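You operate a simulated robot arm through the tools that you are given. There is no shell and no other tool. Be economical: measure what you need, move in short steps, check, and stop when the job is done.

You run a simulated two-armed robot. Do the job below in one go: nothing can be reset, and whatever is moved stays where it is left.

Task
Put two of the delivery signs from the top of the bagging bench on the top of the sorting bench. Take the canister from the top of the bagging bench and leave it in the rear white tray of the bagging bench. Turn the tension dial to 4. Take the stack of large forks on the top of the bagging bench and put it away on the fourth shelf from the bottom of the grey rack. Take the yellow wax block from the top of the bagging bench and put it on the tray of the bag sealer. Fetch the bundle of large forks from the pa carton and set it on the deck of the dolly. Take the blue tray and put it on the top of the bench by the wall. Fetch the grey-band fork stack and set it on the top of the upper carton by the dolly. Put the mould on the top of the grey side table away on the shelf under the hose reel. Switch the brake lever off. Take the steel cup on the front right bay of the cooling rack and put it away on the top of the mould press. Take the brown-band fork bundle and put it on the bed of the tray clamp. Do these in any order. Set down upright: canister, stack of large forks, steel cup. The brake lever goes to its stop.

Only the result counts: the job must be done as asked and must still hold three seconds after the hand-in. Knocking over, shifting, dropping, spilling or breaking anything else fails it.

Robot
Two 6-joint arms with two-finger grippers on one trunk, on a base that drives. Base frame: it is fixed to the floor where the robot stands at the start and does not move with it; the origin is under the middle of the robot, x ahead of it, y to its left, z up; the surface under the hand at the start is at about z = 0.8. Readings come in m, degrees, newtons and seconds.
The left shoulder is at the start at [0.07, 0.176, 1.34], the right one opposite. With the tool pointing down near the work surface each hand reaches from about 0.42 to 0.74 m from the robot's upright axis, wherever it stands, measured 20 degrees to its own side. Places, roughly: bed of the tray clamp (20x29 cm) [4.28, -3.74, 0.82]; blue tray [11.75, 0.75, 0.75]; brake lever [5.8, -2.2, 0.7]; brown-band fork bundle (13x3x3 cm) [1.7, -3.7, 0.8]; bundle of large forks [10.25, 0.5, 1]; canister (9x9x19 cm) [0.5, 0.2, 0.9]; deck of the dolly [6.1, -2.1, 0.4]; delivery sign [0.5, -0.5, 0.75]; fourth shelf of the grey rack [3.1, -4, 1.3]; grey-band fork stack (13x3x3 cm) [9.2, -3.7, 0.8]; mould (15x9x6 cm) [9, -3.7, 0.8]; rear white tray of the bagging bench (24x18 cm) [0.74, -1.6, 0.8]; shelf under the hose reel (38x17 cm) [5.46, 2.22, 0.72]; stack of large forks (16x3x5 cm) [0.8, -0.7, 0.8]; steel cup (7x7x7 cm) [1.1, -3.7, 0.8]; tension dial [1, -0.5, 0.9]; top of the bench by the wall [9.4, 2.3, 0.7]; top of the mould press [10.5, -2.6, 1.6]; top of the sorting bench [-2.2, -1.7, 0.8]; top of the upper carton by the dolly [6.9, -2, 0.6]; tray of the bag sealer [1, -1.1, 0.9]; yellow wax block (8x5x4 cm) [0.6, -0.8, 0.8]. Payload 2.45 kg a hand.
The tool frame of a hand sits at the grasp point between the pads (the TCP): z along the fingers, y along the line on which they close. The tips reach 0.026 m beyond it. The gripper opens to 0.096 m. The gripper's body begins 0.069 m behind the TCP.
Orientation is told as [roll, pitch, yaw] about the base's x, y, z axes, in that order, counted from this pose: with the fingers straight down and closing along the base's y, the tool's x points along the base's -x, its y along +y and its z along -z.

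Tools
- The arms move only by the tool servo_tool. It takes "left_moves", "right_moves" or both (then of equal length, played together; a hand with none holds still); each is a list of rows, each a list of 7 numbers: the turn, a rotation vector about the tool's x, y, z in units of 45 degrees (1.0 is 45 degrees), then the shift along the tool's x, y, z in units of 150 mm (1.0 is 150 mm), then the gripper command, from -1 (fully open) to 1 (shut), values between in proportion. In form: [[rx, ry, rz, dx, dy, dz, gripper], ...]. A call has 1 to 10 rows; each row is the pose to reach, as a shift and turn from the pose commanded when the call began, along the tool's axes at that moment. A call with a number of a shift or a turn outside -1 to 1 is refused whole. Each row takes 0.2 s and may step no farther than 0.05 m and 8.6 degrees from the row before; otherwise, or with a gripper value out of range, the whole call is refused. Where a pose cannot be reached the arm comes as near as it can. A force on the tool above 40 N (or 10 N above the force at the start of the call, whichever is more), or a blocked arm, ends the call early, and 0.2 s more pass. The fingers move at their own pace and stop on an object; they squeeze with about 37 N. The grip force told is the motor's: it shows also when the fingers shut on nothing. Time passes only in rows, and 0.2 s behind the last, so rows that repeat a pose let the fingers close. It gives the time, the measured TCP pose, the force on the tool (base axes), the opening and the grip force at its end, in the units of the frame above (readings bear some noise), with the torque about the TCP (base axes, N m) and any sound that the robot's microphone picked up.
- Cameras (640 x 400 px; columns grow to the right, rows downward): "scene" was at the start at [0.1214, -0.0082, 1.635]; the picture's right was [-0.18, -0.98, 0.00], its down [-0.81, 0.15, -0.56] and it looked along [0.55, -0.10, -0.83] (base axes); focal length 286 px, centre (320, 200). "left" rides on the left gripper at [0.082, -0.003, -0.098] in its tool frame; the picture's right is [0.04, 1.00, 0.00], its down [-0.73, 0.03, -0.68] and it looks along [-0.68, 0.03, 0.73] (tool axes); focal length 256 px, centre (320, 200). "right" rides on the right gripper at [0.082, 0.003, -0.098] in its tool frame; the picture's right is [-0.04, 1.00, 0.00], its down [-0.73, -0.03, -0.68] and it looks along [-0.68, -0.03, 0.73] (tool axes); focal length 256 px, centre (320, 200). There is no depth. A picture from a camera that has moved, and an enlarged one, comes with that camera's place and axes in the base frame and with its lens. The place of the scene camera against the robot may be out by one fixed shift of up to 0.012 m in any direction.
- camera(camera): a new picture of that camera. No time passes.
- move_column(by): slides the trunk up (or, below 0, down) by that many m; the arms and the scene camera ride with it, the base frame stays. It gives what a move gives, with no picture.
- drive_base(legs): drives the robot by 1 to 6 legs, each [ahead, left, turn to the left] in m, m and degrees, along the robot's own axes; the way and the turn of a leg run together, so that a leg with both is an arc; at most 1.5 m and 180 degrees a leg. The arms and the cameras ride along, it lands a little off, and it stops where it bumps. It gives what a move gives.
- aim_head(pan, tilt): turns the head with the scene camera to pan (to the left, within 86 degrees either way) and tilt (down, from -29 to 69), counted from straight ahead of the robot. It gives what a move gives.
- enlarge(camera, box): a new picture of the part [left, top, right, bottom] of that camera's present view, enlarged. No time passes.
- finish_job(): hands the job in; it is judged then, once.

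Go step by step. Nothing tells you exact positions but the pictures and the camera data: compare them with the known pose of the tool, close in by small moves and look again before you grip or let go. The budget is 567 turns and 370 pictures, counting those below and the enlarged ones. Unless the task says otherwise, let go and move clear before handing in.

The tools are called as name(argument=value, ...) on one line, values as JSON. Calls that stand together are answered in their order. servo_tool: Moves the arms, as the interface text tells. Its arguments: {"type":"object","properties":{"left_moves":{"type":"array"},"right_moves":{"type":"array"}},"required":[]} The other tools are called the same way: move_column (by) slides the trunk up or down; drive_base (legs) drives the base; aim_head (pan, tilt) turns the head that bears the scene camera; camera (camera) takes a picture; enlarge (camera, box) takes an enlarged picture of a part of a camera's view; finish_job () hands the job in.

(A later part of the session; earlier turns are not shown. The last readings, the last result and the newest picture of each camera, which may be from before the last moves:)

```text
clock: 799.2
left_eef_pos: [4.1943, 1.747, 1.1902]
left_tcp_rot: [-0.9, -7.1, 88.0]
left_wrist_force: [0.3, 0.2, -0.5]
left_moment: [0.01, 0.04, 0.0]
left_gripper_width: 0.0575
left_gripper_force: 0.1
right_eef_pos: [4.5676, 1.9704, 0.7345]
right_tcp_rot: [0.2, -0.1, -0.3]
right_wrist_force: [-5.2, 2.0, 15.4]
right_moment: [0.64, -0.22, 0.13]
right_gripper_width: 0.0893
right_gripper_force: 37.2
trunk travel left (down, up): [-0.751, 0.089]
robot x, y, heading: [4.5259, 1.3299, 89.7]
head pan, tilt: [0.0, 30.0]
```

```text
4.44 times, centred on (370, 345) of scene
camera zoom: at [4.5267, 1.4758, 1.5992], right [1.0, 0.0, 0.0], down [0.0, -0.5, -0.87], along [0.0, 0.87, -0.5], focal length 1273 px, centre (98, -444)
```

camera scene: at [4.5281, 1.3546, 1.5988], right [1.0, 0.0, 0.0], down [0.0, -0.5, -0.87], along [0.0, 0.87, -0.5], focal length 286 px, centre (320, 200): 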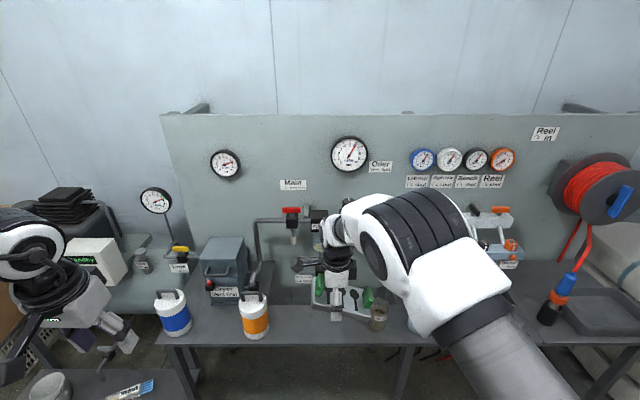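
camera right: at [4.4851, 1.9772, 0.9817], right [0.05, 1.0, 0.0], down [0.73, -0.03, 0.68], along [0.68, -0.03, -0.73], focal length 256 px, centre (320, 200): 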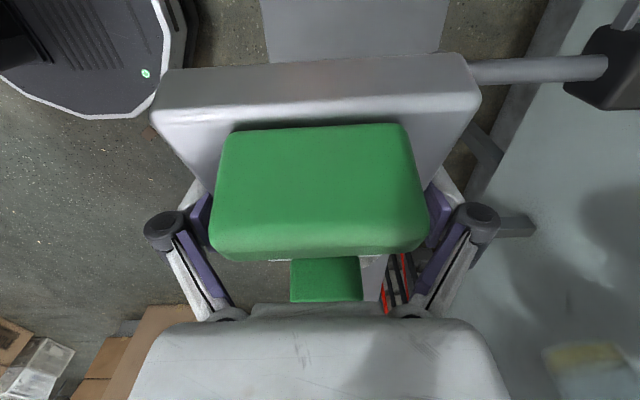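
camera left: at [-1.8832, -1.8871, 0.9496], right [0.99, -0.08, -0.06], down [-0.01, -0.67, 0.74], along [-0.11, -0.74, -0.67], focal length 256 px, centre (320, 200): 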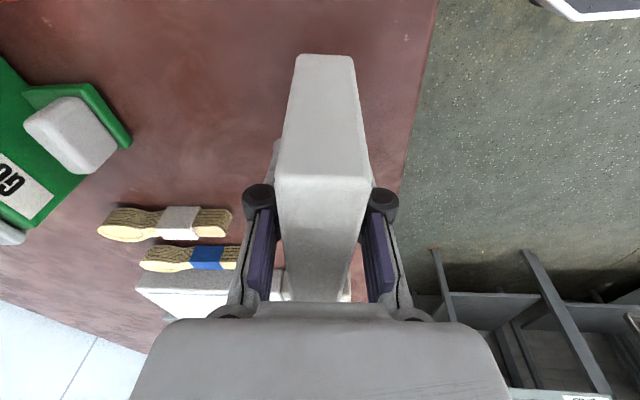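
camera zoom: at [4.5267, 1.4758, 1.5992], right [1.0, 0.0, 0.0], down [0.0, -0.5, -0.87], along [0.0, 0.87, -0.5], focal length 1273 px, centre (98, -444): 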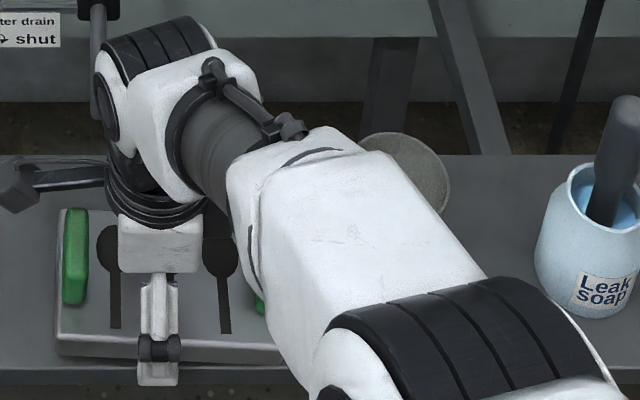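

servo_tool(right_moves=[[0, 0, 0, 0, 0, -0.02, -1], [0, 0, 0, 0, 0, -0.02, -1], [0, 0, 0, 0, 0, -0.1, -1], [0, 0, 0, 0, 0, -0.3, -1], [0, 0, 0, 0, 0, -0.6, -1], [0, 0, 0, 0, 0, -0.9, -1]])

camera(camera="right")

camera(camera="scene")

```text
clock: 800.6
left_eef_pos: [4.1978, 1.7521, 1.1894]
left_tcp_rot: [-0.8, -7.1, 87.8]
left_wrist_force: [0.8, 0.5, 0.2]
left_moment: [-0.02, 0.05, -0.02]
left_gripper_width: 0.0576
left_gripper_force: 0.1
right_eef_pos: [4.548, 2.019, 0.8393]
right_tcp_rot: [1.0, 1.1, 0.0]
right_wrist_force: [-0.3, -0.1, 1.8]
right_moment: [-0.08, 0.05, 0.01]
right_gripper_width: 0.0956
right_gripper_force: 0.1
right hand out of reach, approached as far as the arm can: row 3, 4, 5, 6
trunk travel left (down, up): [-0.751, 0.089]
robot x, y, heading: [4.5235, 1.3328, 89.7]
head pan, tilt: [0.0, 30.0]
stopped in row 6 (right hand): the force on the tool passed its limit at 130 N (the readings are from after the stop); the commanded pose is now the measured one
```

```text
120 pictures are left
camera right: at [4.4681, 2.0212, 0.9392], right [0.04, 1.0, 0.02], down [0.75, -0.04, 0.66], along [0.66, -0.01, -0.75], focal length 256 px, centre (320, 200)
```

right: 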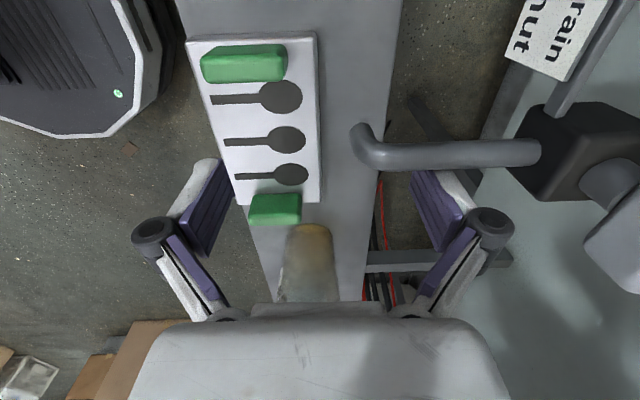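

```text
119 pictures are left
camera scene: at [4.5302, 1.4797, 1.5985], right [1.0, 0.0, 0.0], down [0.0, -0.5, -0.87], along [0.0, 0.87, -0.5], focal length 286 px, centre (320, 200)
```

scene: 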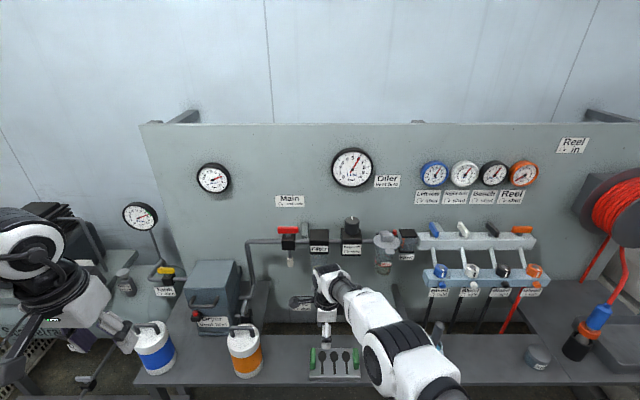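

The arm drifted forward near a drain spigot; back the base off gently to free it.

drive_base(legs=[[-0.12, 0, 0]])

camera(camera="scene")

enlarge(camera="scene", box=[220, 200, 460, 390])

```text
clock: 801.9
left_eef_pos: [4.1974, 1.6296, 1.1908]
left_tcp_rot: [-0.9, -7.0, 87.9]
left_wrist_force: [0.6, 0.7, 0.2]
left_moment: [-0.01, 0.01, -0.04]
left_gripper_width: 0.0576
left_gripper_force: 0.0
right_eef_pos: [4.546, 1.9, 0.8394]
right_tcp_rot: [1.2, 1.0, -0.1]
right_wrist_force: [-0.3, 0.7, 0.4]
right_moment: [0.01, -0.02, -0.05]
right_gripper_width: 0.0963
right_gripper_force: 0.1
trunk travel left (down, up): [-0.751, 0.089]
robot x, y, heading: [4.5288, 1.2131, 90.0]
head pan, tilt: [0.0, 30.0]
```

```text
118 pictures are left
camera scene: at [4.5272, 1.3591, 1.5986], right [1.0, -0.01, 0.0], down [0.0, -0.5, -0.87], along [0.01, 0.87, -0.5], focal length 286 px, centre (320, 200)
```

scene: 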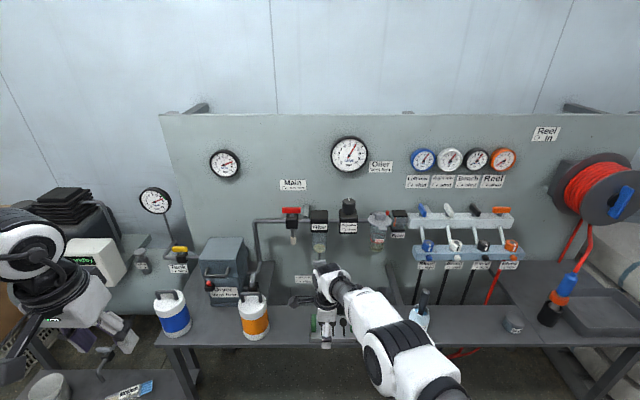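

```text
2.11 times, centred on (340, 295) of scene
camera zoom: at [4.5272, 1.3591, 1.5986], right [1.0, -0.01, 0.0], down [0.0, -0.5, -0.87], along [0.01, 0.87, -0.5], focal length 603 px, centre (278, 0)
```

zoom: 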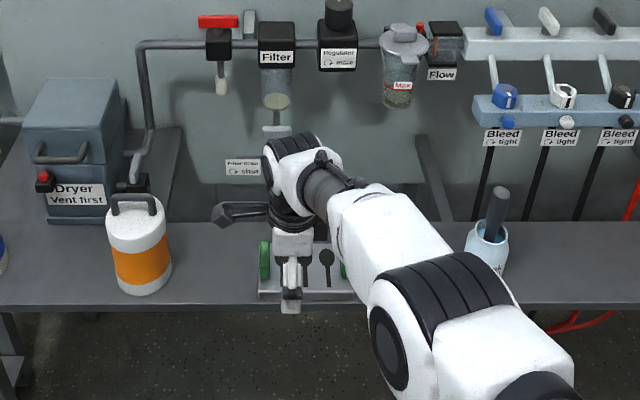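

servo_tool(right_moves=[[0, 0, 0, 0, 0, -0.2, -1], [0, 0, 0, 0, 0, -0.4, -1], [0, 0, 0, 0, 0, -0.6, -1], [0, 0, 0, 0, 0, -0.8, -1], [0.02, -0.02, 0, 0, 0, -1, -1]])

servo_tool(right_moves=[[0, 0, 0, 0, 0, -0.25, -1], [0, 0, 0, 0, 0, -0.5, -1], [0, 0, 0, 0, 0, -0.75, -1], [0, 0, 0, 0, 0, -1, -1]])

camera(camera="scene")

```text
clock: 803.1
left_eef_pos: [4.197, 1.6291, 1.1895]
left_tcp_rot: [-0.9, -7.1, 87.9]
left_wrist_force: [-0.1, -0.5, -0.4]
left_moment: [-0.03, -0.03, -0.01]
left_gripper_width: 0.0576
left_gripper_force: 0.0
right_eef_pos: [4.5483, 1.8958, 0.9904]
right_tcp_rot: [0.1, 0.1, -0.1]
right_wrist_force: [0.2, 0.0, 0.0]
right_moment: [0.0, -0.02, 0.01]
right_gripper_width: 0.0963
right_gripper_force: 0.0
trunk travel left (down, up): [-0.751, 0.089]
robot x, y, heading: [4.5257, 1.2177, 89.7]
head pan, tilt: [0.0, 30.0]
```

```text
clock: 804.1
left_eef_pos: [4.1958, 1.6286, 1.1898]
left_tcp_rot: [-1.0, -7.0, 87.9]
left_wrist_force: [0.5, 0.0, 0.3]
left_moment: [0.0, -0.03, 0.01]
left_gripper_width: 0.0577
left_gripper_force: 0.1
right_eef_pos: [4.5489, 1.8956, 1.1429]
right_tcp_rot: [0.2, 0.0, -0.1]
right_wrist_force: [0.0, 0.1, -0.3]
right_moment: [0.02, 0.0, 0.01]
right_gripper_width: 0.0963
right_gripper_force: 0.0
trunk travel left (down, up): [-0.751, 0.089]
robot x, y, heading: [4.5211, 1.2118, 89.6]
head pan, tilt: [0.0, 30.0]
```

```text
116 pictures are left
camera scene: at [4.5274, 1.3568, 1.5988], right [1.0, -0.01, 0.0], down [0.0, -0.5, -0.87], along [0.01, 0.87, -0.5], focal length 286 px, centre (320, 200)
```

scene: 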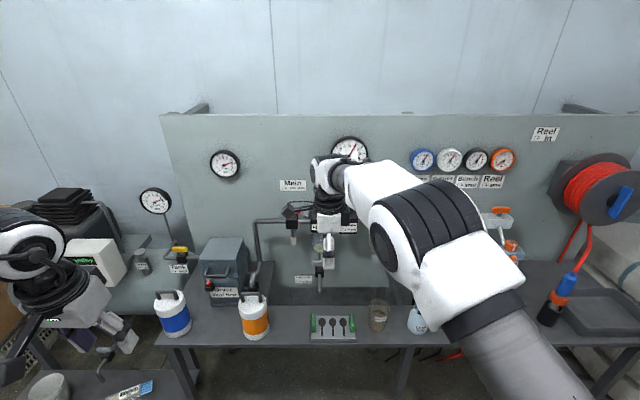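

Mould lies flat at [4.565,1.979]; jar and bottles untouched. Now lean the hand 45° to the left and regrip across its width.

servo_tool(right_moves=[[0, 0.17, 0, 0, -0.15, 0, -1], [0, 0.34, 0, 0, -0.3, 0, -1], [0, 0.51, 0, 0, -0.45, 0, -1], [0, 0.68, 0, 0, -0.6, 0, -1], [0, 0.85, 0, 0, -0.6, 0, -1], [0, 1, 0, 0, -0.6, 0, -1], [0, 1, 0, 0, -0.6, 0, -1]])

drive_base(legs=[[0.17, 0, 0.3]])

camera(camera="right")

camera(camera="scene")

```text
clock: 805.7
left_eef_pos: [4.1952, 1.6296, 1.1892]
left_tcp_rot: [-1.0, -7.2, 87.9]
left_wrist_force: [0.0, 0.8, -0.8]
left_moment: [0.01, 0.01, 0.01]
left_gripper_width: 0.0573
left_gripper_force: 0.1
right_eef_pos: [4.5492, 1.8058, 1.1407]
right_tcp_rot: [0.3, 45.2, 0.2]
right_wrist_force: [-1.2, -0.4, -0.7]
right_moment: [-0.01, -0.01, -0.01]
right_gripper_width: 0.0959
right_gripper_force: 0.0
trunk travel left (down, up): [-0.751, 0.089]
robot x, y, heading: [4.5268, 1.211, 89.9]
head pan, tilt: [0.0, 30.0]
```

```text
clock: 807.1
left_eef_pos: [4.1936, 1.7925, 1.1914]
left_tcp_rot: [-0.9, -7.3, 88.3]
left_wrist_force: [-0.2, 0.0, -0.3]
left_moment: [0.02, 0.05, 0.01]
left_gripper_width: 0.0578
left_gripper_force: 0.1
right_eef_pos: [4.5469, 1.9721, 1.1423]
right_tcp_rot: [0.6, 45.1, 0.8]
right_wrist_force: [-0.1, -0.4, -0.6]
right_moment: [0.0, 0.0, -0.03]
right_gripper_width: 0.0962
right_gripper_force: 0.1
trunk travel left (down, up): [-0.751, 0.089]
robot x, y, heading: [4.5236, 1.3751, 90.1]
head pan, tilt: [0.0, 30.0]
```

```text
115 pictures are left
camera right: at [4.5584, 1.9741, 1.2693], right [0.02, 1.0, -0.02], down [1.0, -0.02, -0.04], along [-0.04, -0.02, -1.0], focal length 256 px, centre (320, 200)
```

right: 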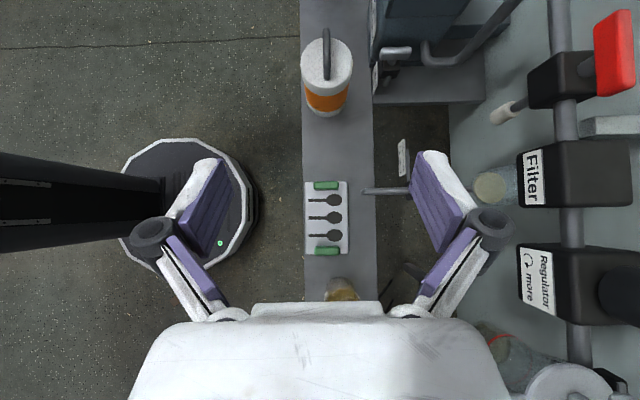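

```text
114 pictures are left
camera scene: at [4.527, 1.5223, 1.5991], right [1.0, 0.0, 0.0], down [0.0, -0.5, -0.87], along [0.0, 0.87, -0.5], focal length 286 px, centre (320, 200)
```

scene: 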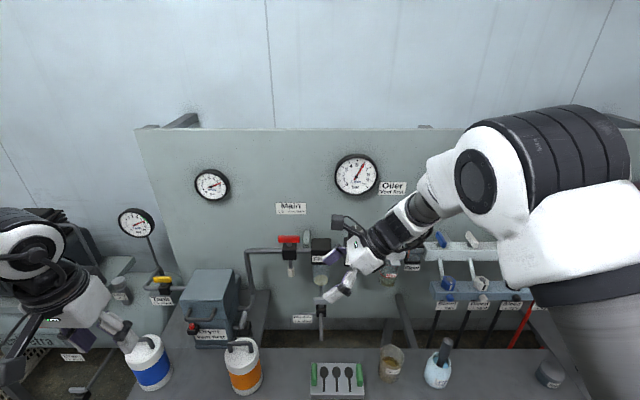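

servo_tool(right_moves=[[0, 0, 0, -0.2, 0.01, 0.14, -1], [0, 0, 0, -0.4, 0.02, 0.29, -1], [0, 0, 0, -0.6, 0.03, 0.44, -1], [0, 0, 0, -0.8, 0.03, 0.58, -1], [0, 0, 0, -0.965, 0.03, 0.73, -1], [0, 0, 0, -0.965, 0.03, 0.73, -1]])

camera(camera="right")

```text
clock: 808.5
left_eef_pos: [4.193, 1.7948, 1.19]
left_tcp_rot: [-0.9, -7.1, 88.2]
left_wrist_force: [-0.4, -0.1, -0.3]
left_moment: [-0.02, 0.0, -0.02]
left_gripper_width: 0.058
left_gripper_force: 0.0
right_eef_pos: [4.5698, 1.9796, 0.9608]
right_tcp_rot: [0.3, 45.1, 0.5]
right_wrist_force: [0.3, -0.6, -0.1]
right_moment: [-0.02, 0.03, 0.01]
right_gripper_width: 0.096
right_gripper_force: 0.0
trunk travel left (down, up): [-0.751, 0.089]
robot x, y, heading: [4.5232, 1.3804, 89.9]
head pan, tilt: [0.0, 30.0]
```

```text
113 pictures are left
camera right: at [4.5825, 1.9823, 1.0884], right [0.02, 1.0, -0.02], down [1.0, -0.02, -0.04], along [-0.04, -0.02, -1.0], focal length 256 px, centre (320, 200)
```

right: 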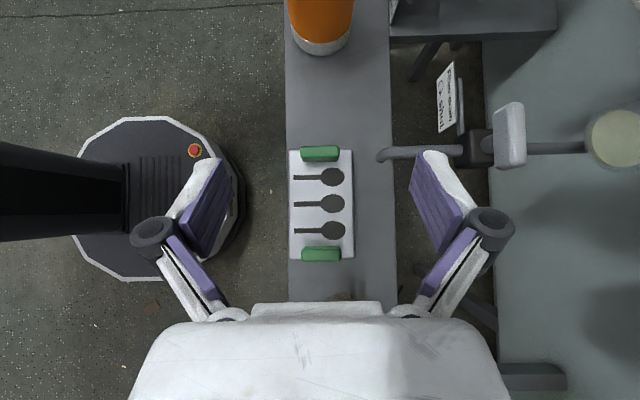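

servo_tool(right_moves=[[0, 0, 0, -0.2, -0.027, 0.15, -1], [0, 0, 0, -0.4, -0.027, 0.33, -1], [0, 0, 0, -0.6, -0.027, 0.53, -1], [0, 0, 0, -0.78, -0.027, 0.72, -1], [0, 0, 0, -0.92, -0.027, 0.868, -1], [0, 0, 0, -0.92, -0.027, 0.868, -1]])

camera(camera="right")

enlarge(camera="scene", box=[260, 240, 460, 395])

```text
clock: 809.9
left_eef_pos: [4.1925, 1.7953, 1.1898]
left_tcp_rot: [-0.9, -7.1, 88.3]
left_wrist_force: [0.1, -0.1, 0.1]
left_moment: [0.0, 0.0, -0.02]
left_gripper_width: 0.0575
left_gripper_force: 0.1
right_eef_pos: [4.5772, 1.976, 0.7707]
right_tcp_rot: [0.3, 45.1, 0.5]
right_wrist_force: [-0.4, 0.6, -0.3]
right_moment: [-0.01, -0.03, -0.04]
right_gripper_width: 0.0957
right_gripper_force: 0.1
trunk travel left (down, up): [-0.751, 0.089]
robot x, y, heading: [4.5249, 1.3822, 90.1]
head pan, tilt: [0.0, 30.0]
```

```text
112 pictures are left
camera right: at [4.588, 1.9784, 0.8984], right [0.02, 1.0, -0.02], down [1.0, -0.02, -0.04], along [-0.04, -0.02, -1.0], focal length 256 px, centre (320, 200)
```

right: 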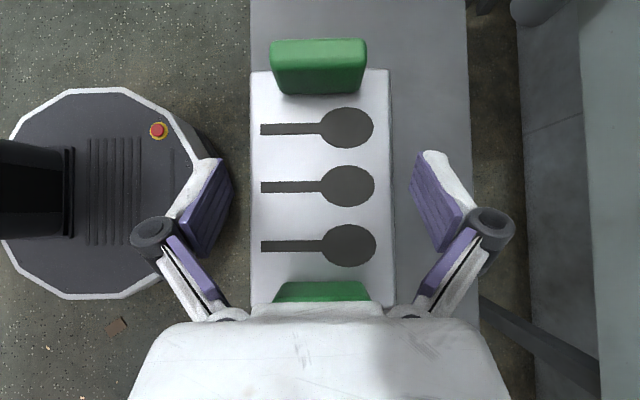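

```text
2.58 times, centred on (360, 318) of scene
camera zoom: at [4.5267, 1.5253, 1.5988], right [1.0, 0.0, 0.0], down [0.0, -0.5, -0.87], along [0.0, 0.87, -0.5], focal length 739 px, centre (217, -103)
```

zoom: 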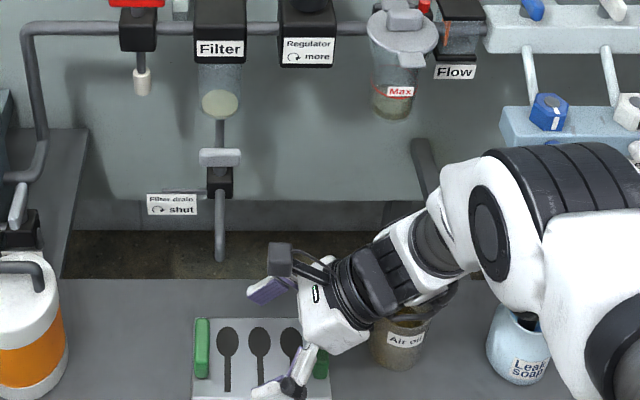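

servo_tool(right_moves=[[0, -0.15, 0, 0, 0, 0, -1], [0, -0.29, 0, 0, 0, 0, -1], [0, -0.29, 0, 0, 0, 0, -1]])

servo_tool(right_moves=[[0, 0, 0, -0.03, 0.01, 0.05, -1], [0, 0, 0, -0.06, 0.01, 0.095, -1], [0, 0, 0, -0.09, 0.01, 0.14, -1], [0, 0, 0, -0.09, 0.01, 0.14, -1]])

camera(camera="right")

enlarge(camera="scene", box=[260, 240, 460, 395])

```text
clock: 810.7
left_eef_pos: [4.1934, 1.7949, 1.1901]
left_tcp_rot: [-0.9, -7.0, 88.2]
left_wrist_force: [1.1, 1.2, 0.6]
left_moment: [-0.01, -0.04, 0.04]
left_gripper_width: 0.0577
left_gripper_force: 0.1
right_eef_pos: [4.5775, 1.9761, 0.7716]
right_tcp_rot: [0.3, 32.1, 0.5]
right_wrist_force: [0.2, 0.5, -0.4]
right_moment: [0.0, 0.04, 0.0]
right_gripper_width: 0.096
right_gripper_force: 0.1
trunk travel left (down, up): [-0.751, 0.089]
robot x, y, heading: [4.5279, 1.3822, 90.0]
head pan, tilt: [0.0, 30.0]
```

```text
clock: 811.7
left_eef_pos: [4.1927, 1.7949, 1.1893]
left_tcp_rot: [-0.9, -7.1, 88.0]
left_wrist_force: [0.7, -0.2, 0.3]
left_moment: [-0.03, 0.02, -0.01]
left_gripper_width: 0.0576
left_gripper_force: 0.0
right_eef_pos: [4.5755, 1.9788, 0.7455]
right_tcp_rot: [0.3, 32.1, 0.4]
right_wrist_force: [0.5, 0.4, 0.2]
right_moment: [-0.02, -0.02, 0.05]
right_gripper_width: 0.0963
right_gripper_force: 0.1
trunk travel left (down, up): [-0.751, 0.089]
robot x, y, heading: [4.5246, 1.3794, 90.0]
head pan, tilt: [0.0, 30.0]
```

```text
110 pictures are left
camera right: at [4.5588, 1.9803, 0.8729], right [0.03, 1.0, -0.02], down [0.98, -0.02, 0.19], along [0.18, -0.02, -0.98], focal length 256 px, centre (320, 200)
```

right: 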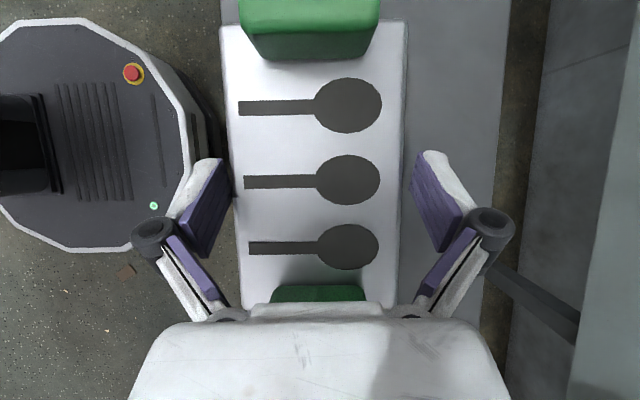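

```text
2.58 times, centred on (360, 318) of scene
camera zoom: at [4.5269, 1.5257, 1.5987], right [1.0, 0.0, 0.0], down [0.0, -0.5, -0.87], along [0.0, 0.87, -0.5], focal length 739 px, centre (217, -103)
```

zoom: 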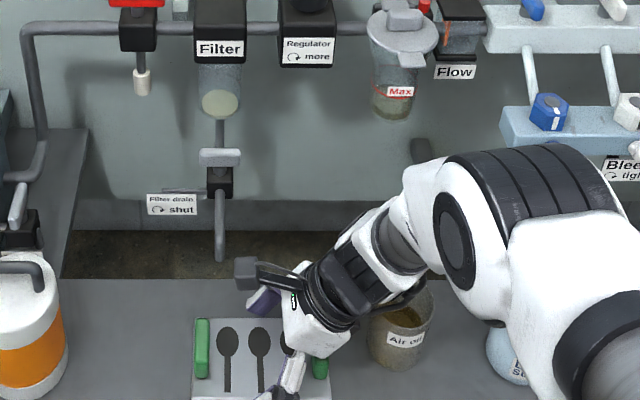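

servo_tool(right_moves=[[0, 0, 0, 0, -0.01, 0.0, 0], [0, 0, 0, 0, -0.01, 0.0, 1], [0, 0, 0, 0, -0.01, 0, 1]])

servo_tool(right_moves=[[0, 0, 0, 0.05, 0, -0.08, 1], [0, 0, 0, 0.14, 0, -0.23, 1], [0, 0, 0, 0.27, 0, -0.43, 1], [0, 0, 0, 0.4, 0, -0.64, 1], [0, 0, 0, 0.53, 0, -0.85, 1]])

camera(camera="right")

camera(camera="scene")

```text
clock: 812.5
left_eef_pos: [4.1933, 1.7957, 1.1899]
left_tcp_rot: [-0.9, -7.1, 88.3]
left_wrist_force: [0.7, -0.8, -0.8]
left_moment: [-0.02, 0.01, 0.0]
left_gripper_width: 0.0576
left_gripper_force: 0.1
right_eef_pos: [4.5754, 1.9774, 0.7454]
right_tcp_rot: [0.4, 32.0, 0.5]
right_wrist_force: [0.0, 1.5, 1.3]
right_moment: [-0.28, 0.17, -0.05]
right_gripper_width: 0.09
right_gripper_force: 36.8
trunk travel left (down, up): [-0.751, 0.089]
robot x, y, heading: [4.5241, 1.3812, 90.0]
head pan, tilt: [0.0, 30.0]
```

```text
clock: 813.7
left_eef_pos: [4.1934, 1.7944, 1.1885]
left_tcp_rot: [-0.8, -7.1, 88.1]
left_wrist_force: [0.1, 0.0, -0.5]
left_moment: [0.04, 0.04, 0.01]
left_gripper_width: 0.0574
left_gripper_force: 0.0
right_eef_pos: [4.5764, 1.9753, 0.8962]
right_tcp_rot: [0.2, 31.9, 0.3]
right_wrist_force: [-1.3, -0.8, -7.0]
right_moment: [0.01, -0.03, -0.02]
right_gripper_width: 0.0899
right_gripper_force: 36.9
trunk travel left (down, up): [-0.751, 0.089]
robot x, y, heading: [4.5231, 1.3792, 90.0]
head pan, tilt: [0.0, 30.0]
```

```text
108 pictures are left
camera right: at [4.5595, 1.9775, 1.0227], right [0.03, 1.0, -0.02], down [0.98, -0.02, 0.19], along [0.19, -0.02, -0.98], focal length 256 px, centre (320, 200)
```

right: 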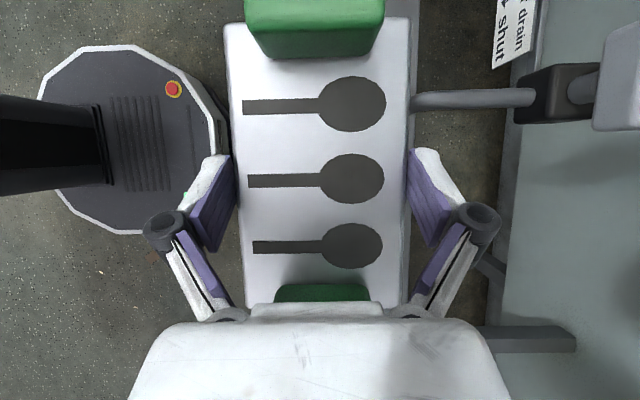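

```text
107 pictures are left
camera scene: at [4.5267, 1.5254, 1.5987], right [1.0, 0.0, 0.0], down [0.0, -0.5, -0.87], along [0.0, 0.87, -0.5], focal length 286 px, centre (320, 200)
```

scene: 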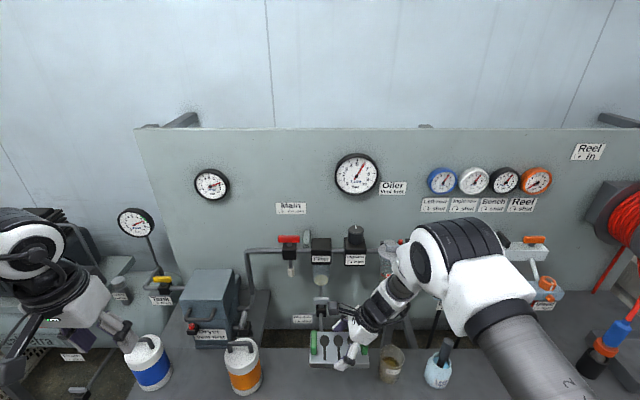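

Mould is gripped level at 32° tilt. Back off, swing the hand to point forward, and go to the reel shelf.

drive_base(legs=[[-0.5, 0, 0]])

servo_tool(right_moves=[[-0.09, 0, 0.142, 0, 0, 0, 1], [-0.18, 0, 0.283, 0, 0, 0, 1], [-0.265, 0, 0.424, 0, 0, 0, 1], [-0.35, 0, 0.566, 0, 0, 0, 1], [-0.44, 0, 0.707, 0, 0, 0, 1], [-0.44, 0, 0.707, 0, 0, 0, 1]])

servo_tool(right_moves=[[-0.09, 0, 0.142, 0, 0, 0, 1], [-0.18, 0, 0.283, 0, 0, 0, 1], [-0.265, 0, 0.424, 0, 0, 0, 1], [-0.35, 0, 0.566, 0, 0, 0, 1], [-0.44, 0, 0.707, 0, 0, 0, 1], [-0.44, 0, 0.707, 0, 0, 0, 1]])

camera(camera="right")

```text
clock: 816.6
left_eef_pos: [4.195, 1.3021, 1.189]
left_tcp_rot: [-0.9, -7.0, 87.9]
left_wrist_force: [0.0, 0.7, -0.9]
left_moment: [-0.01, 0.01, 0.0]
left_gripper_width: 0.0573
left_gripper_force: 0.1
right_eef_pos: [4.5799, 1.4797, 0.8938]
right_tcp_rot: [0.2, 32.1, 0.1]
right_wrist_force: [0.7, -0.7, -7.4]
right_moment: [0.0, -0.01, -0.01]
right_gripper_width: 0.0896
right_gripper_force: 37.1
trunk travel left (down, up): [-0.751, 0.089]
robot x, y, heading: [4.5252, 0.8821, 90.0]
head pan, tilt: [0.0, 30.0]
```

```text
clock: 818.0
left_eef_pos: [4.1956, 1.3004, 1.1897]
left_tcp_rot: [-0.8, -7.1, 87.9]
left_wrist_force: [-0.6, -0.8, -0.7]
left_moment: [-0.01, -0.01, 0.04]
left_gripper_width: 0.0575
left_gripper_force: 0.0
right_eef_pos: [4.579, 1.4792, 0.8948]
right_tcp_rot: [-0.1, 32.1, -37.5]
right_wrist_force: [0.0, -0.7, -7.5]
right_moment: [-0.03, 0.01, 0.03]
right_gripper_width: 0.0897
right_gripper_force: 37.0
trunk travel left (down, up): [-0.751, 0.089]
robot x, y, heading: [4.5214, 0.8849, 89.5]
head pan, tilt: [0.0, 30.0]
```

```text
clock: 819.4
left_eef_pos: [4.1936, 1.3012, 1.1882]
left_tcp_rot: [-0.9, -7.1, 87.9]
left_wrist_force: [0.3, -0.6, 0.1]
left_moment: [0.01, 0.0, -0.01]
left_gripper_width: 0.0575
left_gripper_force: 0.0
right_eef_pos: [4.5992, 1.4924, 0.8996]
right_tcp_rot: [-1.3, 31.3, -75.0]
right_wrist_force: [0.1, -0.1, -7.9]
right_moment: [-0.01, -0.01, 0.01]
right_gripper_width: 0.0894
right_gripper_force: 36.9
right hand out of reach, approached as far as the arm can: row 4, 5, 6
trunk travel left (down, up): [-0.751, 0.089]
robot x, y, heading: [4.5242, 0.8767, 90.0]
head pan, tilt: [0.0, 30.0]
```

```text
106 pictures are left
camera right: at [4.5999, 1.5128, 1.0266], right [0.97, 0.24, -0.04], down [0.24, -0.95, 0.2], along [0.01, -0.2, -0.98], focal length 256 px, centre (320, 200)
```

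right: 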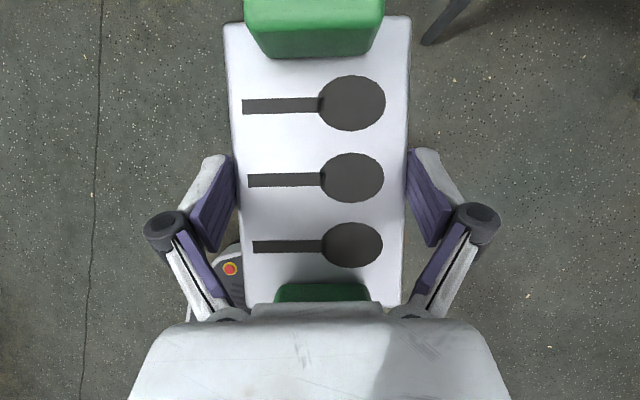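

servo_tool(left_moves=[[0, 0, 0, 0.2, 0, -0.1, -0.2], [0, 0, 0, 0.4, 0, -0.2, -0.2], [0, 0, 0, 0.6, 0.1, -0.3, -0.2], [0, 0, 0, 0.8, 0.2, -0.3, -0.2]])

drive_base(legs=[[0, 0, -15], [0.3, -0.95, 0]])

camera(camera="scene")

camera(camera="right")

```text
clock: 820.4
left_eef_pos: [4.1981, 1.2561, 1.1466]
left_tcp_rot: [-0.9, -7.0, 88.0]
left_wrist_force: [0.9, -0.4, 0.2]
left_moment: [0.0, -0.02, -0.03]
left_gripper_width: 0.0578
left_gripper_force: 0.1
left hand out of reach, approached as far as the arm can: row 1, 2, 3, 4
right_eef_pos: [4.5986, 1.4931, 0.8991]
right_tcp_rot: [-1.2, 31.3, -74.8]
right_wrist_force: [0.5, -0.5, -8.0]
right_moment: [-0.02, -0.01, -0.03]
right_gripper_width: 0.0896
right_gripper_force: 37.1
trunk travel left (down, up): [-0.751, 0.089]
robot x, y, heading: [4.5233, 0.8808, 89.9]
head pan, tilt: [0.0, 30.0]
```

```text
clock: 826.5
left_eef_pos: [5.3014, 1.3692, 1.1459]
left_tcp_rot: [-0.9, -7.1, 73.3]
left_wrist_force: [-0.5, -0.2, -0.7]
left_moment: [-0.01, -0.01, -0.02]
left_gripper_width: 0.0578
left_gripper_force: 0.0
right_eef_pos: [5.7495, 1.4965, 0.8993]
right_tcp_rot: [-1.3, 31.4, -89.7]
right_wrist_force: [-0.2, -0.5, -7.8]
right_moment: [-0.04, 0.02, 0.0]
right_gripper_width: 0.0895
right_gripper_force: 37.3
trunk travel left (down, up): [-0.751, 0.089]
robot x, y, heading: [5.5216, 0.9222, 75.1]
head pan, tilt: [0.0, 30.0]
```

```text
105 pictures are left
camera scene: at [5.5608, 1.0665, 1.5986], right [0.97, -0.26, 0.0], down [-0.13, -0.48, -0.87], along [0.22, 0.84, -0.5], focal length 286 px, centre (320, 200)
```

scene: 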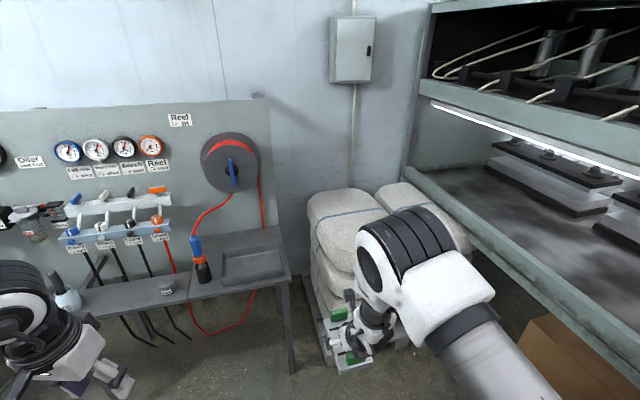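

```text
104 pictures are left
camera right: at [5.7547, 1.5155, 1.0267], right [1.0, -0.02, -0.04], down [-0.01, -0.98, 0.2], along [-0.04, -0.2, -0.98], focal length 256 px, centre (320, 200)
```

right: 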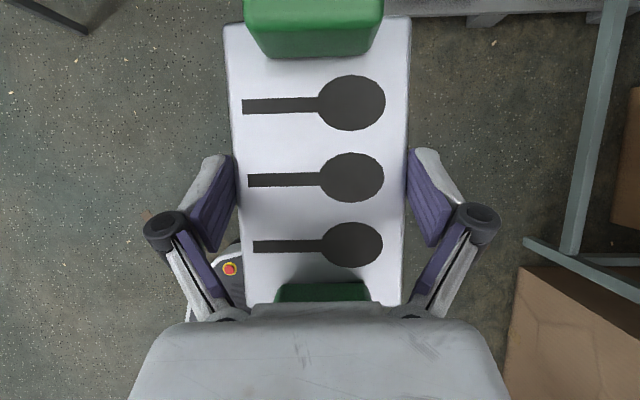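

drive_base(legs=[[0.3, 0.309, 0]])

camera(camera="scene")

camera(camera="right")

```text
clock: 829.1
left_eef_pos: [5.0793, 1.7346, 1.1469]
left_tcp_rot: [-0.9, -7.2, 73.3]
left_wrist_force: [-0.1, 0.5, -0.6]
left_moment: [0.01, 0.03, -0.02]
left_gripper_width: 0.058
left_gripper_force: 0.0
right_eef_pos: [5.5285, 1.8623, 0.8996]
right_tcp_rot: [-1.3, 31.4, -89.5]
right_wrist_force: [0.7, -0.5, -7.7]
right_moment: [-0.04, -0.02, 0.02]
right_gripper_width: 0.0894
right_gripper_force: 37.3
trunk travel left (down, up): [-0.751, 0.089]
robot x, y, heading: [5.3019, 1.2938, 75.5]
head pan, tilt: [0.0, 30.0]
```

```text
103 pictures are left
camera scene: at [5.3398, 1.4319, 1.5987], right [0.97, -0.25, 0.0], down [-0.13, -0.48, -0.87], along [0.22, 0.84, -0.5], focal length 286 px, centre (320, 200)
```

scene: 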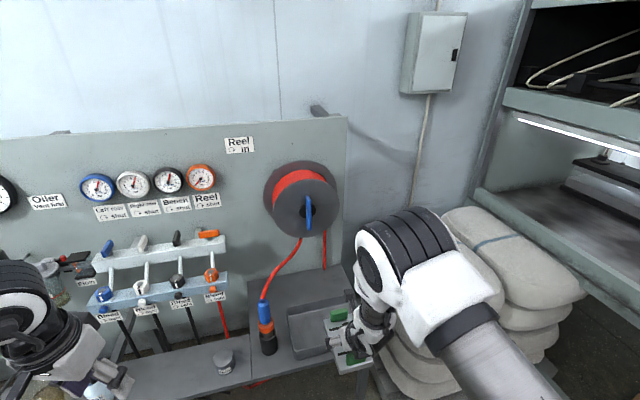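

```text
102 pictures are left
camera right: at [5.5322, 1.8817, 1.0268], right [1.0, -0.01, -0.04], down [-0.01, -0.98, 0.2], along [-0.04, -0.2, -0.98], focal length 256 px, centre (320, 200)
```

right: 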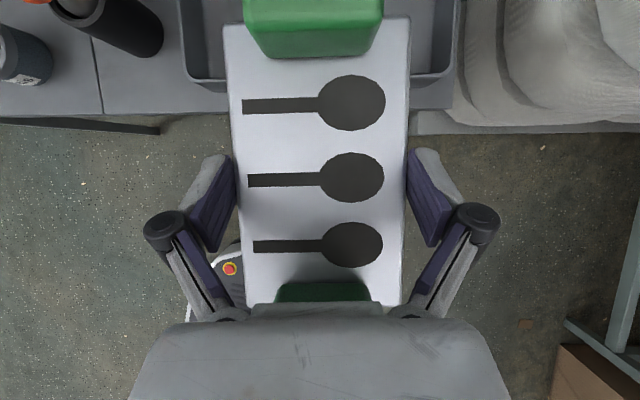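

servo_tool(right_moves=[[0, 0, 0, -0.09, 0.1, 0.14, 1], [0, 0, 0, -0.18, 0.2, 0.28, 1], [0, 0, 0, -0.26, 0.2, 0.427, 1], [0, 0, 0, -0.26, 0.2, 0.427, 1]])

drive_base(legs=[[0.165, 0.043, 0]])

camera(camera="right")

camera(camera="scene")

```text
clock: 830.1
left_eef_pos: [5.0794, 1.733, 1.147]
left_tcp_rot: [-0.9, -7.0, 73.5]
left_wrist_force: [-0.6, -0.2, -0.7]
left_moment: [0.02, -0.01, 0.01]
left_gripper_width: 0.0575
left_gripper_force: 0.1
right_eef_pos: [5.5663, 1.8718, 0.8299]
right_tcp_rot: [-2.6, 30.8, -89.5]
right_wrist_force: [0.1, 0.0, -8.7]
right_moment: [0.02, -0.02, 0.01]
right_gripper_width: 0.0898
right_gripper_force: 37.1
right hand out of reach, approached as far as the arm can: row 1, 2, 3, 4
trunk travel left (down, up): [-0.751, 0.089]
robot x, y, heading: [5.298, 1.2924, 75.2]
head pan, tilt: [0.0, 30.0]
```

```text
clock: 831.6
left_eef_pos: [5.0798, 1.9042, 1.1475]
left_tcp_rot: [-0.9, -7.2, 73.4]
left_wrist_force: [0.9, 0.0, -0.1]
left_moment: [0.02, 0.04, -0.01]
left_gripper_width: 0.0575
left_gripper_force: 0.0
right_eef_pos: [5.5648, 2.0413, 0.8314]
right_tcp_rot: [-2.6, 30.9, -89.5]
right_wrist_force: [0.0, -0.1, -7.2]
right_moment: [-0.01, 0.02, -0.01]
right_gripper_width: 0.0897
right_gripper_force: 37.5
trunk travel left (down, up): [-0.751, 0.089]
robot x, y, heading: [5.3028, 1.4602, 75.4]
head pan, tilt: [0.0, 30.0]
```

```text
101 pictures are left
camera right: at [5.5726, 2.0608, 0.9574], right [1.0, 0.0, -0.06], down [0.01, -0.98, 0.21], along [-0.06, -0.21, -0.98], focal length 256 px, centre (320, 200)
```

right: 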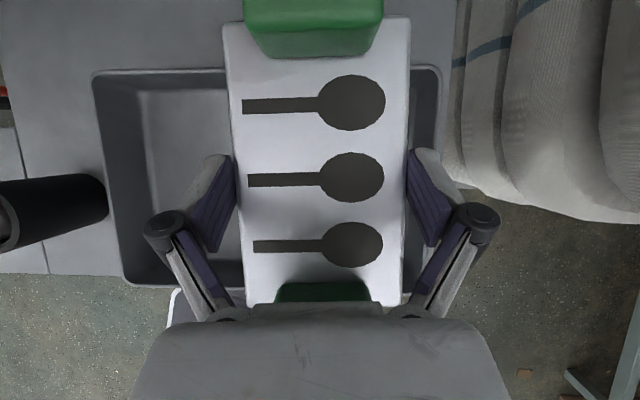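

```text
100 pictures are left
camera scene: at [5.34, 1.601, 1.5989], right [0.97, -0.25, 0.0], down [-0.13, -0.48, -0.87], along [0.22, 0.84, -0.5], focal length 286 px, centre (320, 200)
```

scene: 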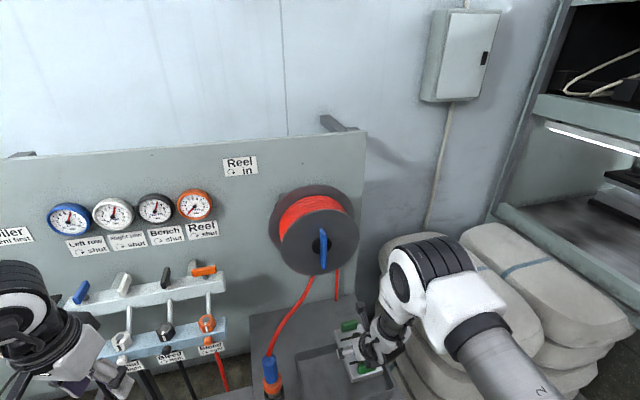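

servo_tool(right_moves=[[0.03, 0, 0, 0.12, 0, 0.07, 1], [0.03, 0, 0, 0.24, 0, 0.14, 1], [0.03, 0, 0, 0.36, 0, 0.21, 1], [0.03, 0, 0, 0.457, 0, 0.275, 1], [0.03, 0, 0, 0.457, 0, 0.275, 1]])

camera(camera="right")

```text
clock: 832.8
left_eef_pos: [5.0796, 1.9054, 1.1475]
left_tcp_rot: [-0.8, -7.1, 73.4]
left_wrist_force: [0.1, -0.5, 0.0]
left_moment: [-0.01, 0.03, -0.02]
left_gripper_width: 0.0574
left_gripper_force: 0.0
right_eef_pos: [5.5634, 2.1223, 0.8287]
right_tcp_rot: [-4.0, 30.8, -89.5]
right_wrist_force: [-0.2, 0.3, -7.6]
right_moment: [-0.02, -0.03, 0.0]
right_gripper_width: 0.0896
right_gripper_force: 37.1
trunk travel left (down, up): [-0.751, 0.089]
robot x, y, heading: [5.3011, 1.4601, 75.5]
head pan, tilt: [0.0, 30.0]
```

```text
99 pictures are left
camera right: at [5.5728, 2.1423, 0.9557], right [1.0, 0.01, -0.08], down [0.03, -0.98, 0.21], along [-0.08, -0.21, -0.97], focal length 256 px, centre (320, 200)
```

right: 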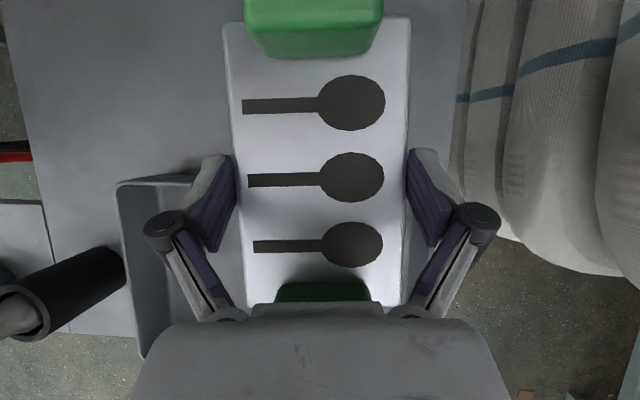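

servo_tool(right_moves=[[-0.045, 0, 0, 0, 0, 0, 1], [-0.089, 0, 0, 0, 0, 0, 1], [-0.089, 0, 0, 0, 0, 0, 1]])

drive_base(legs=[[0.082, 0.02, 0]])

camera(camera="right")

camera(camera="scene")

```text
clock: 833.6
left_eef_pos: [5.0796, 1.9062, 1.1465]
left_tcp_rot: [-0.9, -7.1, 73.5]
left_wrist_force: [0.4, -0.1, -0.2]
left_moment: [0.04, 0.01, -0.03]
left_gripper_width: 0.0576
left_gripper_force: 0.1
right_eef_pos: [5.5643, 2.123, 0.8282]
right_tcp_rot: [-0.8, 30.9, -89.5]
right_wrist_force: [-0.1, -0.5, -8.4]
right_moment: [-0.01, 0.0, -0.01]
right_gripper_width: 0.0898
right_gripper_force: 37.3
trunk travel left (down, up): [-0.751, 0.089]
robot x, y, heading: [5.3011, 1.4599, 75.4]
head pan, tilt: [0.0, 30.0]
```

```text
clock: 834.7
left_eef_pos: [5.0811, 1.9873, 1.1478]
left_tcp_rot: [-0.9, -7.2, 73.4]
left_wrist_force: [0.0, 0.1, -0.1]
left_moment: [0.01, -0.01, 0.03]
left_gripper_width: 0.0574
left_gripper_force: 0.1
right_eef_pos: [5.5642, 2.2068, 0.8302]
right_tcp_rot: [-0.9, 31.0, -89.4]
right_wrist_force: [-0.3, -0.6, -7.0]
right_moment: [-0.03, 0.02, -0.02]
right_gripper_width: 0.0898
right_gripper_force: 36.7
trunk travel left (down, up): [-0.751, 0.089]
robot x, y, heading: [5.304, 1.544, 75.4]
head pan, tilt: [0.0, 30.0]
```

```text
98 pictures are left
camera right: at [5.5685, 2.2252, 0.9574], right [1.0, -0.02, -0.03], down [-0.01, -0.98, 0.2], along [-0.04, -0.2, -0.98], focal length 256 px, centre (320, 200)
```

right: 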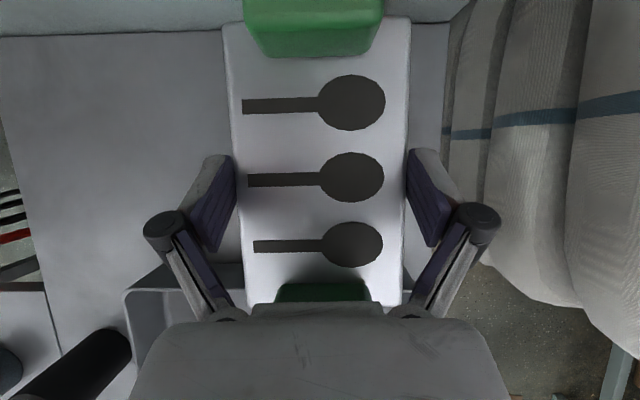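

```text
97 pictures are left
camera scene: at [5.3412, 1.6854, 1.5989], right [0.97, -0.25, 0.0], down [-0.13, -0.48, -0.87], along [0.22, 0.84, -0.5], focal length 286 px, centre (320, 200)
```

scene: 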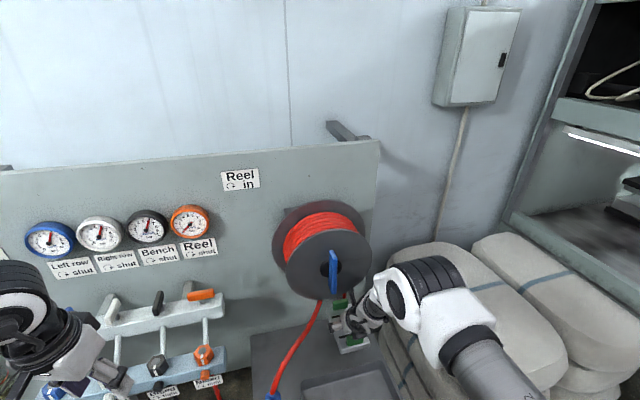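

servo_tool(right_moves=[[-0.01, 0, 0, 0.09, 0, 0.055, 1], [-0.02, 0, 0, 0.03, 0, 0.16, 1], [-0.02, 0, 0, -0.05, 0, 0.3, 1], [-0.02, 0, 0, -0.12, 0, 0.42, 1], [-0.02, 0, 0, -0.12, 0, 0.42, 1]])

camera(camera="right")

enlarge(camera="scene", box=[260, 240, 440, 390])

```text
clock: 835.9
left_eef_pos: [5.0801, 1.9898, 1.1478]
left_tcp_rot: [-0.9, -7.1, 73.4]
left_wrist_force: [-0.4, 0.0, -0.5]
left_moment: [0.01, 0.02, 0.0]
left_gripper_width: 0.0576
left_gripper_force: 0.0
right_eef_pos: [5.564, 2.2222, 0.7655]
right_tcp_rot: [-0.6, 31.0, -89.3]
right_wrist_force: [0.2, -0.7, -7.5]
right_moment: [-0.01, 0.03, 0.01]
right_gripper_width: 0.0897
right_gripper_force: 36.9
right hand out of reach, approached as far as the arm can: row 1, 2, 3, 4
trunk travel left (down, up): [-0.751, 0.089]
robot x, y, heading: [5.3031, 1.5429, 75.2]
head pan, tilt: [0.0, 30.0]
```

```text
96 pictures are left
camera right: at [5.5685, 2.2415, 0.8933], right [1.0, -0.02, -0.03], down [-0.01, -0.98, 0.2], along [-0.03, -0.2, -0.98], focal length 256 px, centre (320, 200)
```

right: 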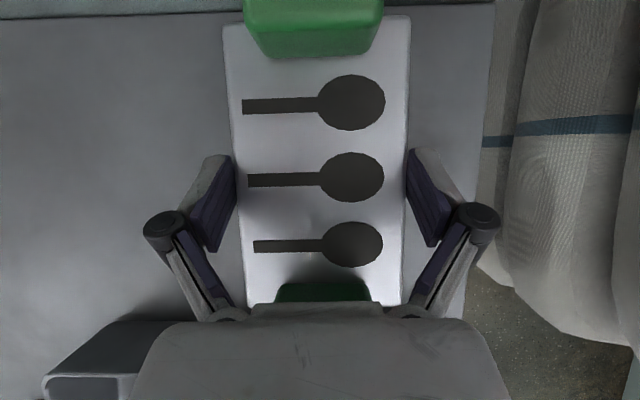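

```text
2.67 times, centred on (350, 315) of scene
camera zoom: at [5.341, 1.6875, 1.5986], right [0.97, -0.25, 0.0], down [-0.13, -0.48, -0.87], along [0.22, 0.84, -0.5], focal length 764 px, centre (240, -107)
```

zoom: 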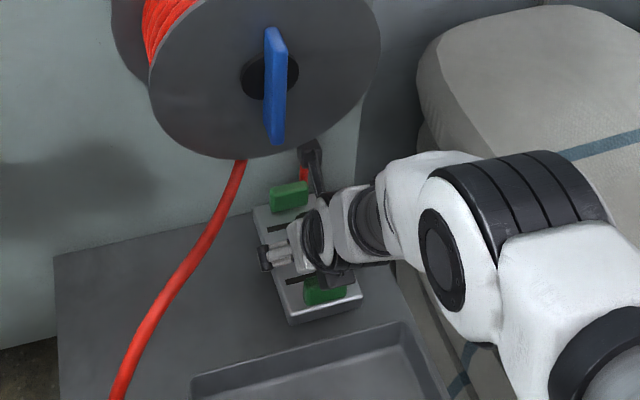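

servo_tool(right_moves=[[0, 0, 0, -0.02, 0, 0.035, 1], [0, 0, 0, -0.04, 0, 0.065, 1], [0, 0, 0, -0.055, 0, 0.09, 1], [0, 0, 0, -0.07, 0, 0.115, 1]])

```text
clock: 836.9
left_eef_pos: [5.0808, 1.989, 1.1478]
left_tcp_rot: [-0.9, -7.1, 73.4]
left_wrist_force: [-0.2, -0.2, 0.9]
left_moment: [-0.02, -0.02, -0.01]
left_gripper_width: 0.0575
left_gripper_force: 0.0
right_eef_pos: [5.5688, 2.2193, 0.7498]
right_tcp_rot: [-0.6, 30.9, -89.4]
right_wrist_force: [0.6, 0.2, -7.2]
right_moment: [0.0, 0.02, -0.01]
right_gripper_width: 0.0896
right_gripper_force: 37.3
right hand out of reach, approached as far as the arm can: row 1, 2, 3, 4
trunk travel left (down, up): [-0.751, 0.089]
robot x, y, heading: [5.3062, 1.5455, 75.4]
head pan, tilt: [0.0, 30.0]
```

move_column(by=-0.006)

move_column(by=-0.005)

```text
clock: 837.4
left_eef_pos: [5.0805, 1.9879, 1.1417]
left_tcp_rot: [-0.9, -7.1, 73.4]
left_wrist_force: [0.5, -0.5, -0.7]
left_moment: [0.02, 0.0, -0.01]
left_gripper_width: 0.0576
left_gripper_force: 0.1
right_eef_pos: [5.5696, 2.2209, 0.7453]
right_tcp_rot: [-0.5, 31.4, -89.3]
right_wrist_force: [1.9, 3.4, 9.4]
right_moment: [0.3, -0.15, 0.1]
right_gripper_width: 0.0895
right_gripper_force: 37.5
trunk travel left (down, up): [-0.745, 0.095]
robot x, y, heading: [5.3064, 1.5444, 75.3]
head pan, tilt: [0.0, 30.0]
```

```text
clock: 838.0
left_eef_pos: [5.0804, 1.9868, 1.1381]
left_tcp_rot: [-0.9, -7.3, 73.4]
left_wrist_force: [0.0, -0.1, -0.2]
left_moment: [-0.02, 0.02, -0.02]
left_gripper_width: 0.0575
left_gripper_force: 0.0
right_eef_pos: [5.5701, 2.2194, 0.7415]
right_tcp_rot: [-0.6, 31.4, -89.4]
right_wrist_force: [3.1, 5.0, 21.4]
right_moment: [0.3, -0.18, 0.06]
right_gripper_width: 0.0899
right_gripper_force: 37.3
trunk travel left (down, up): [-0.74, 0.1]
robot x, y, heading: [5.3002, 1.5428, 75.5]
head pan, tilt: [0.0, 30.0]
```

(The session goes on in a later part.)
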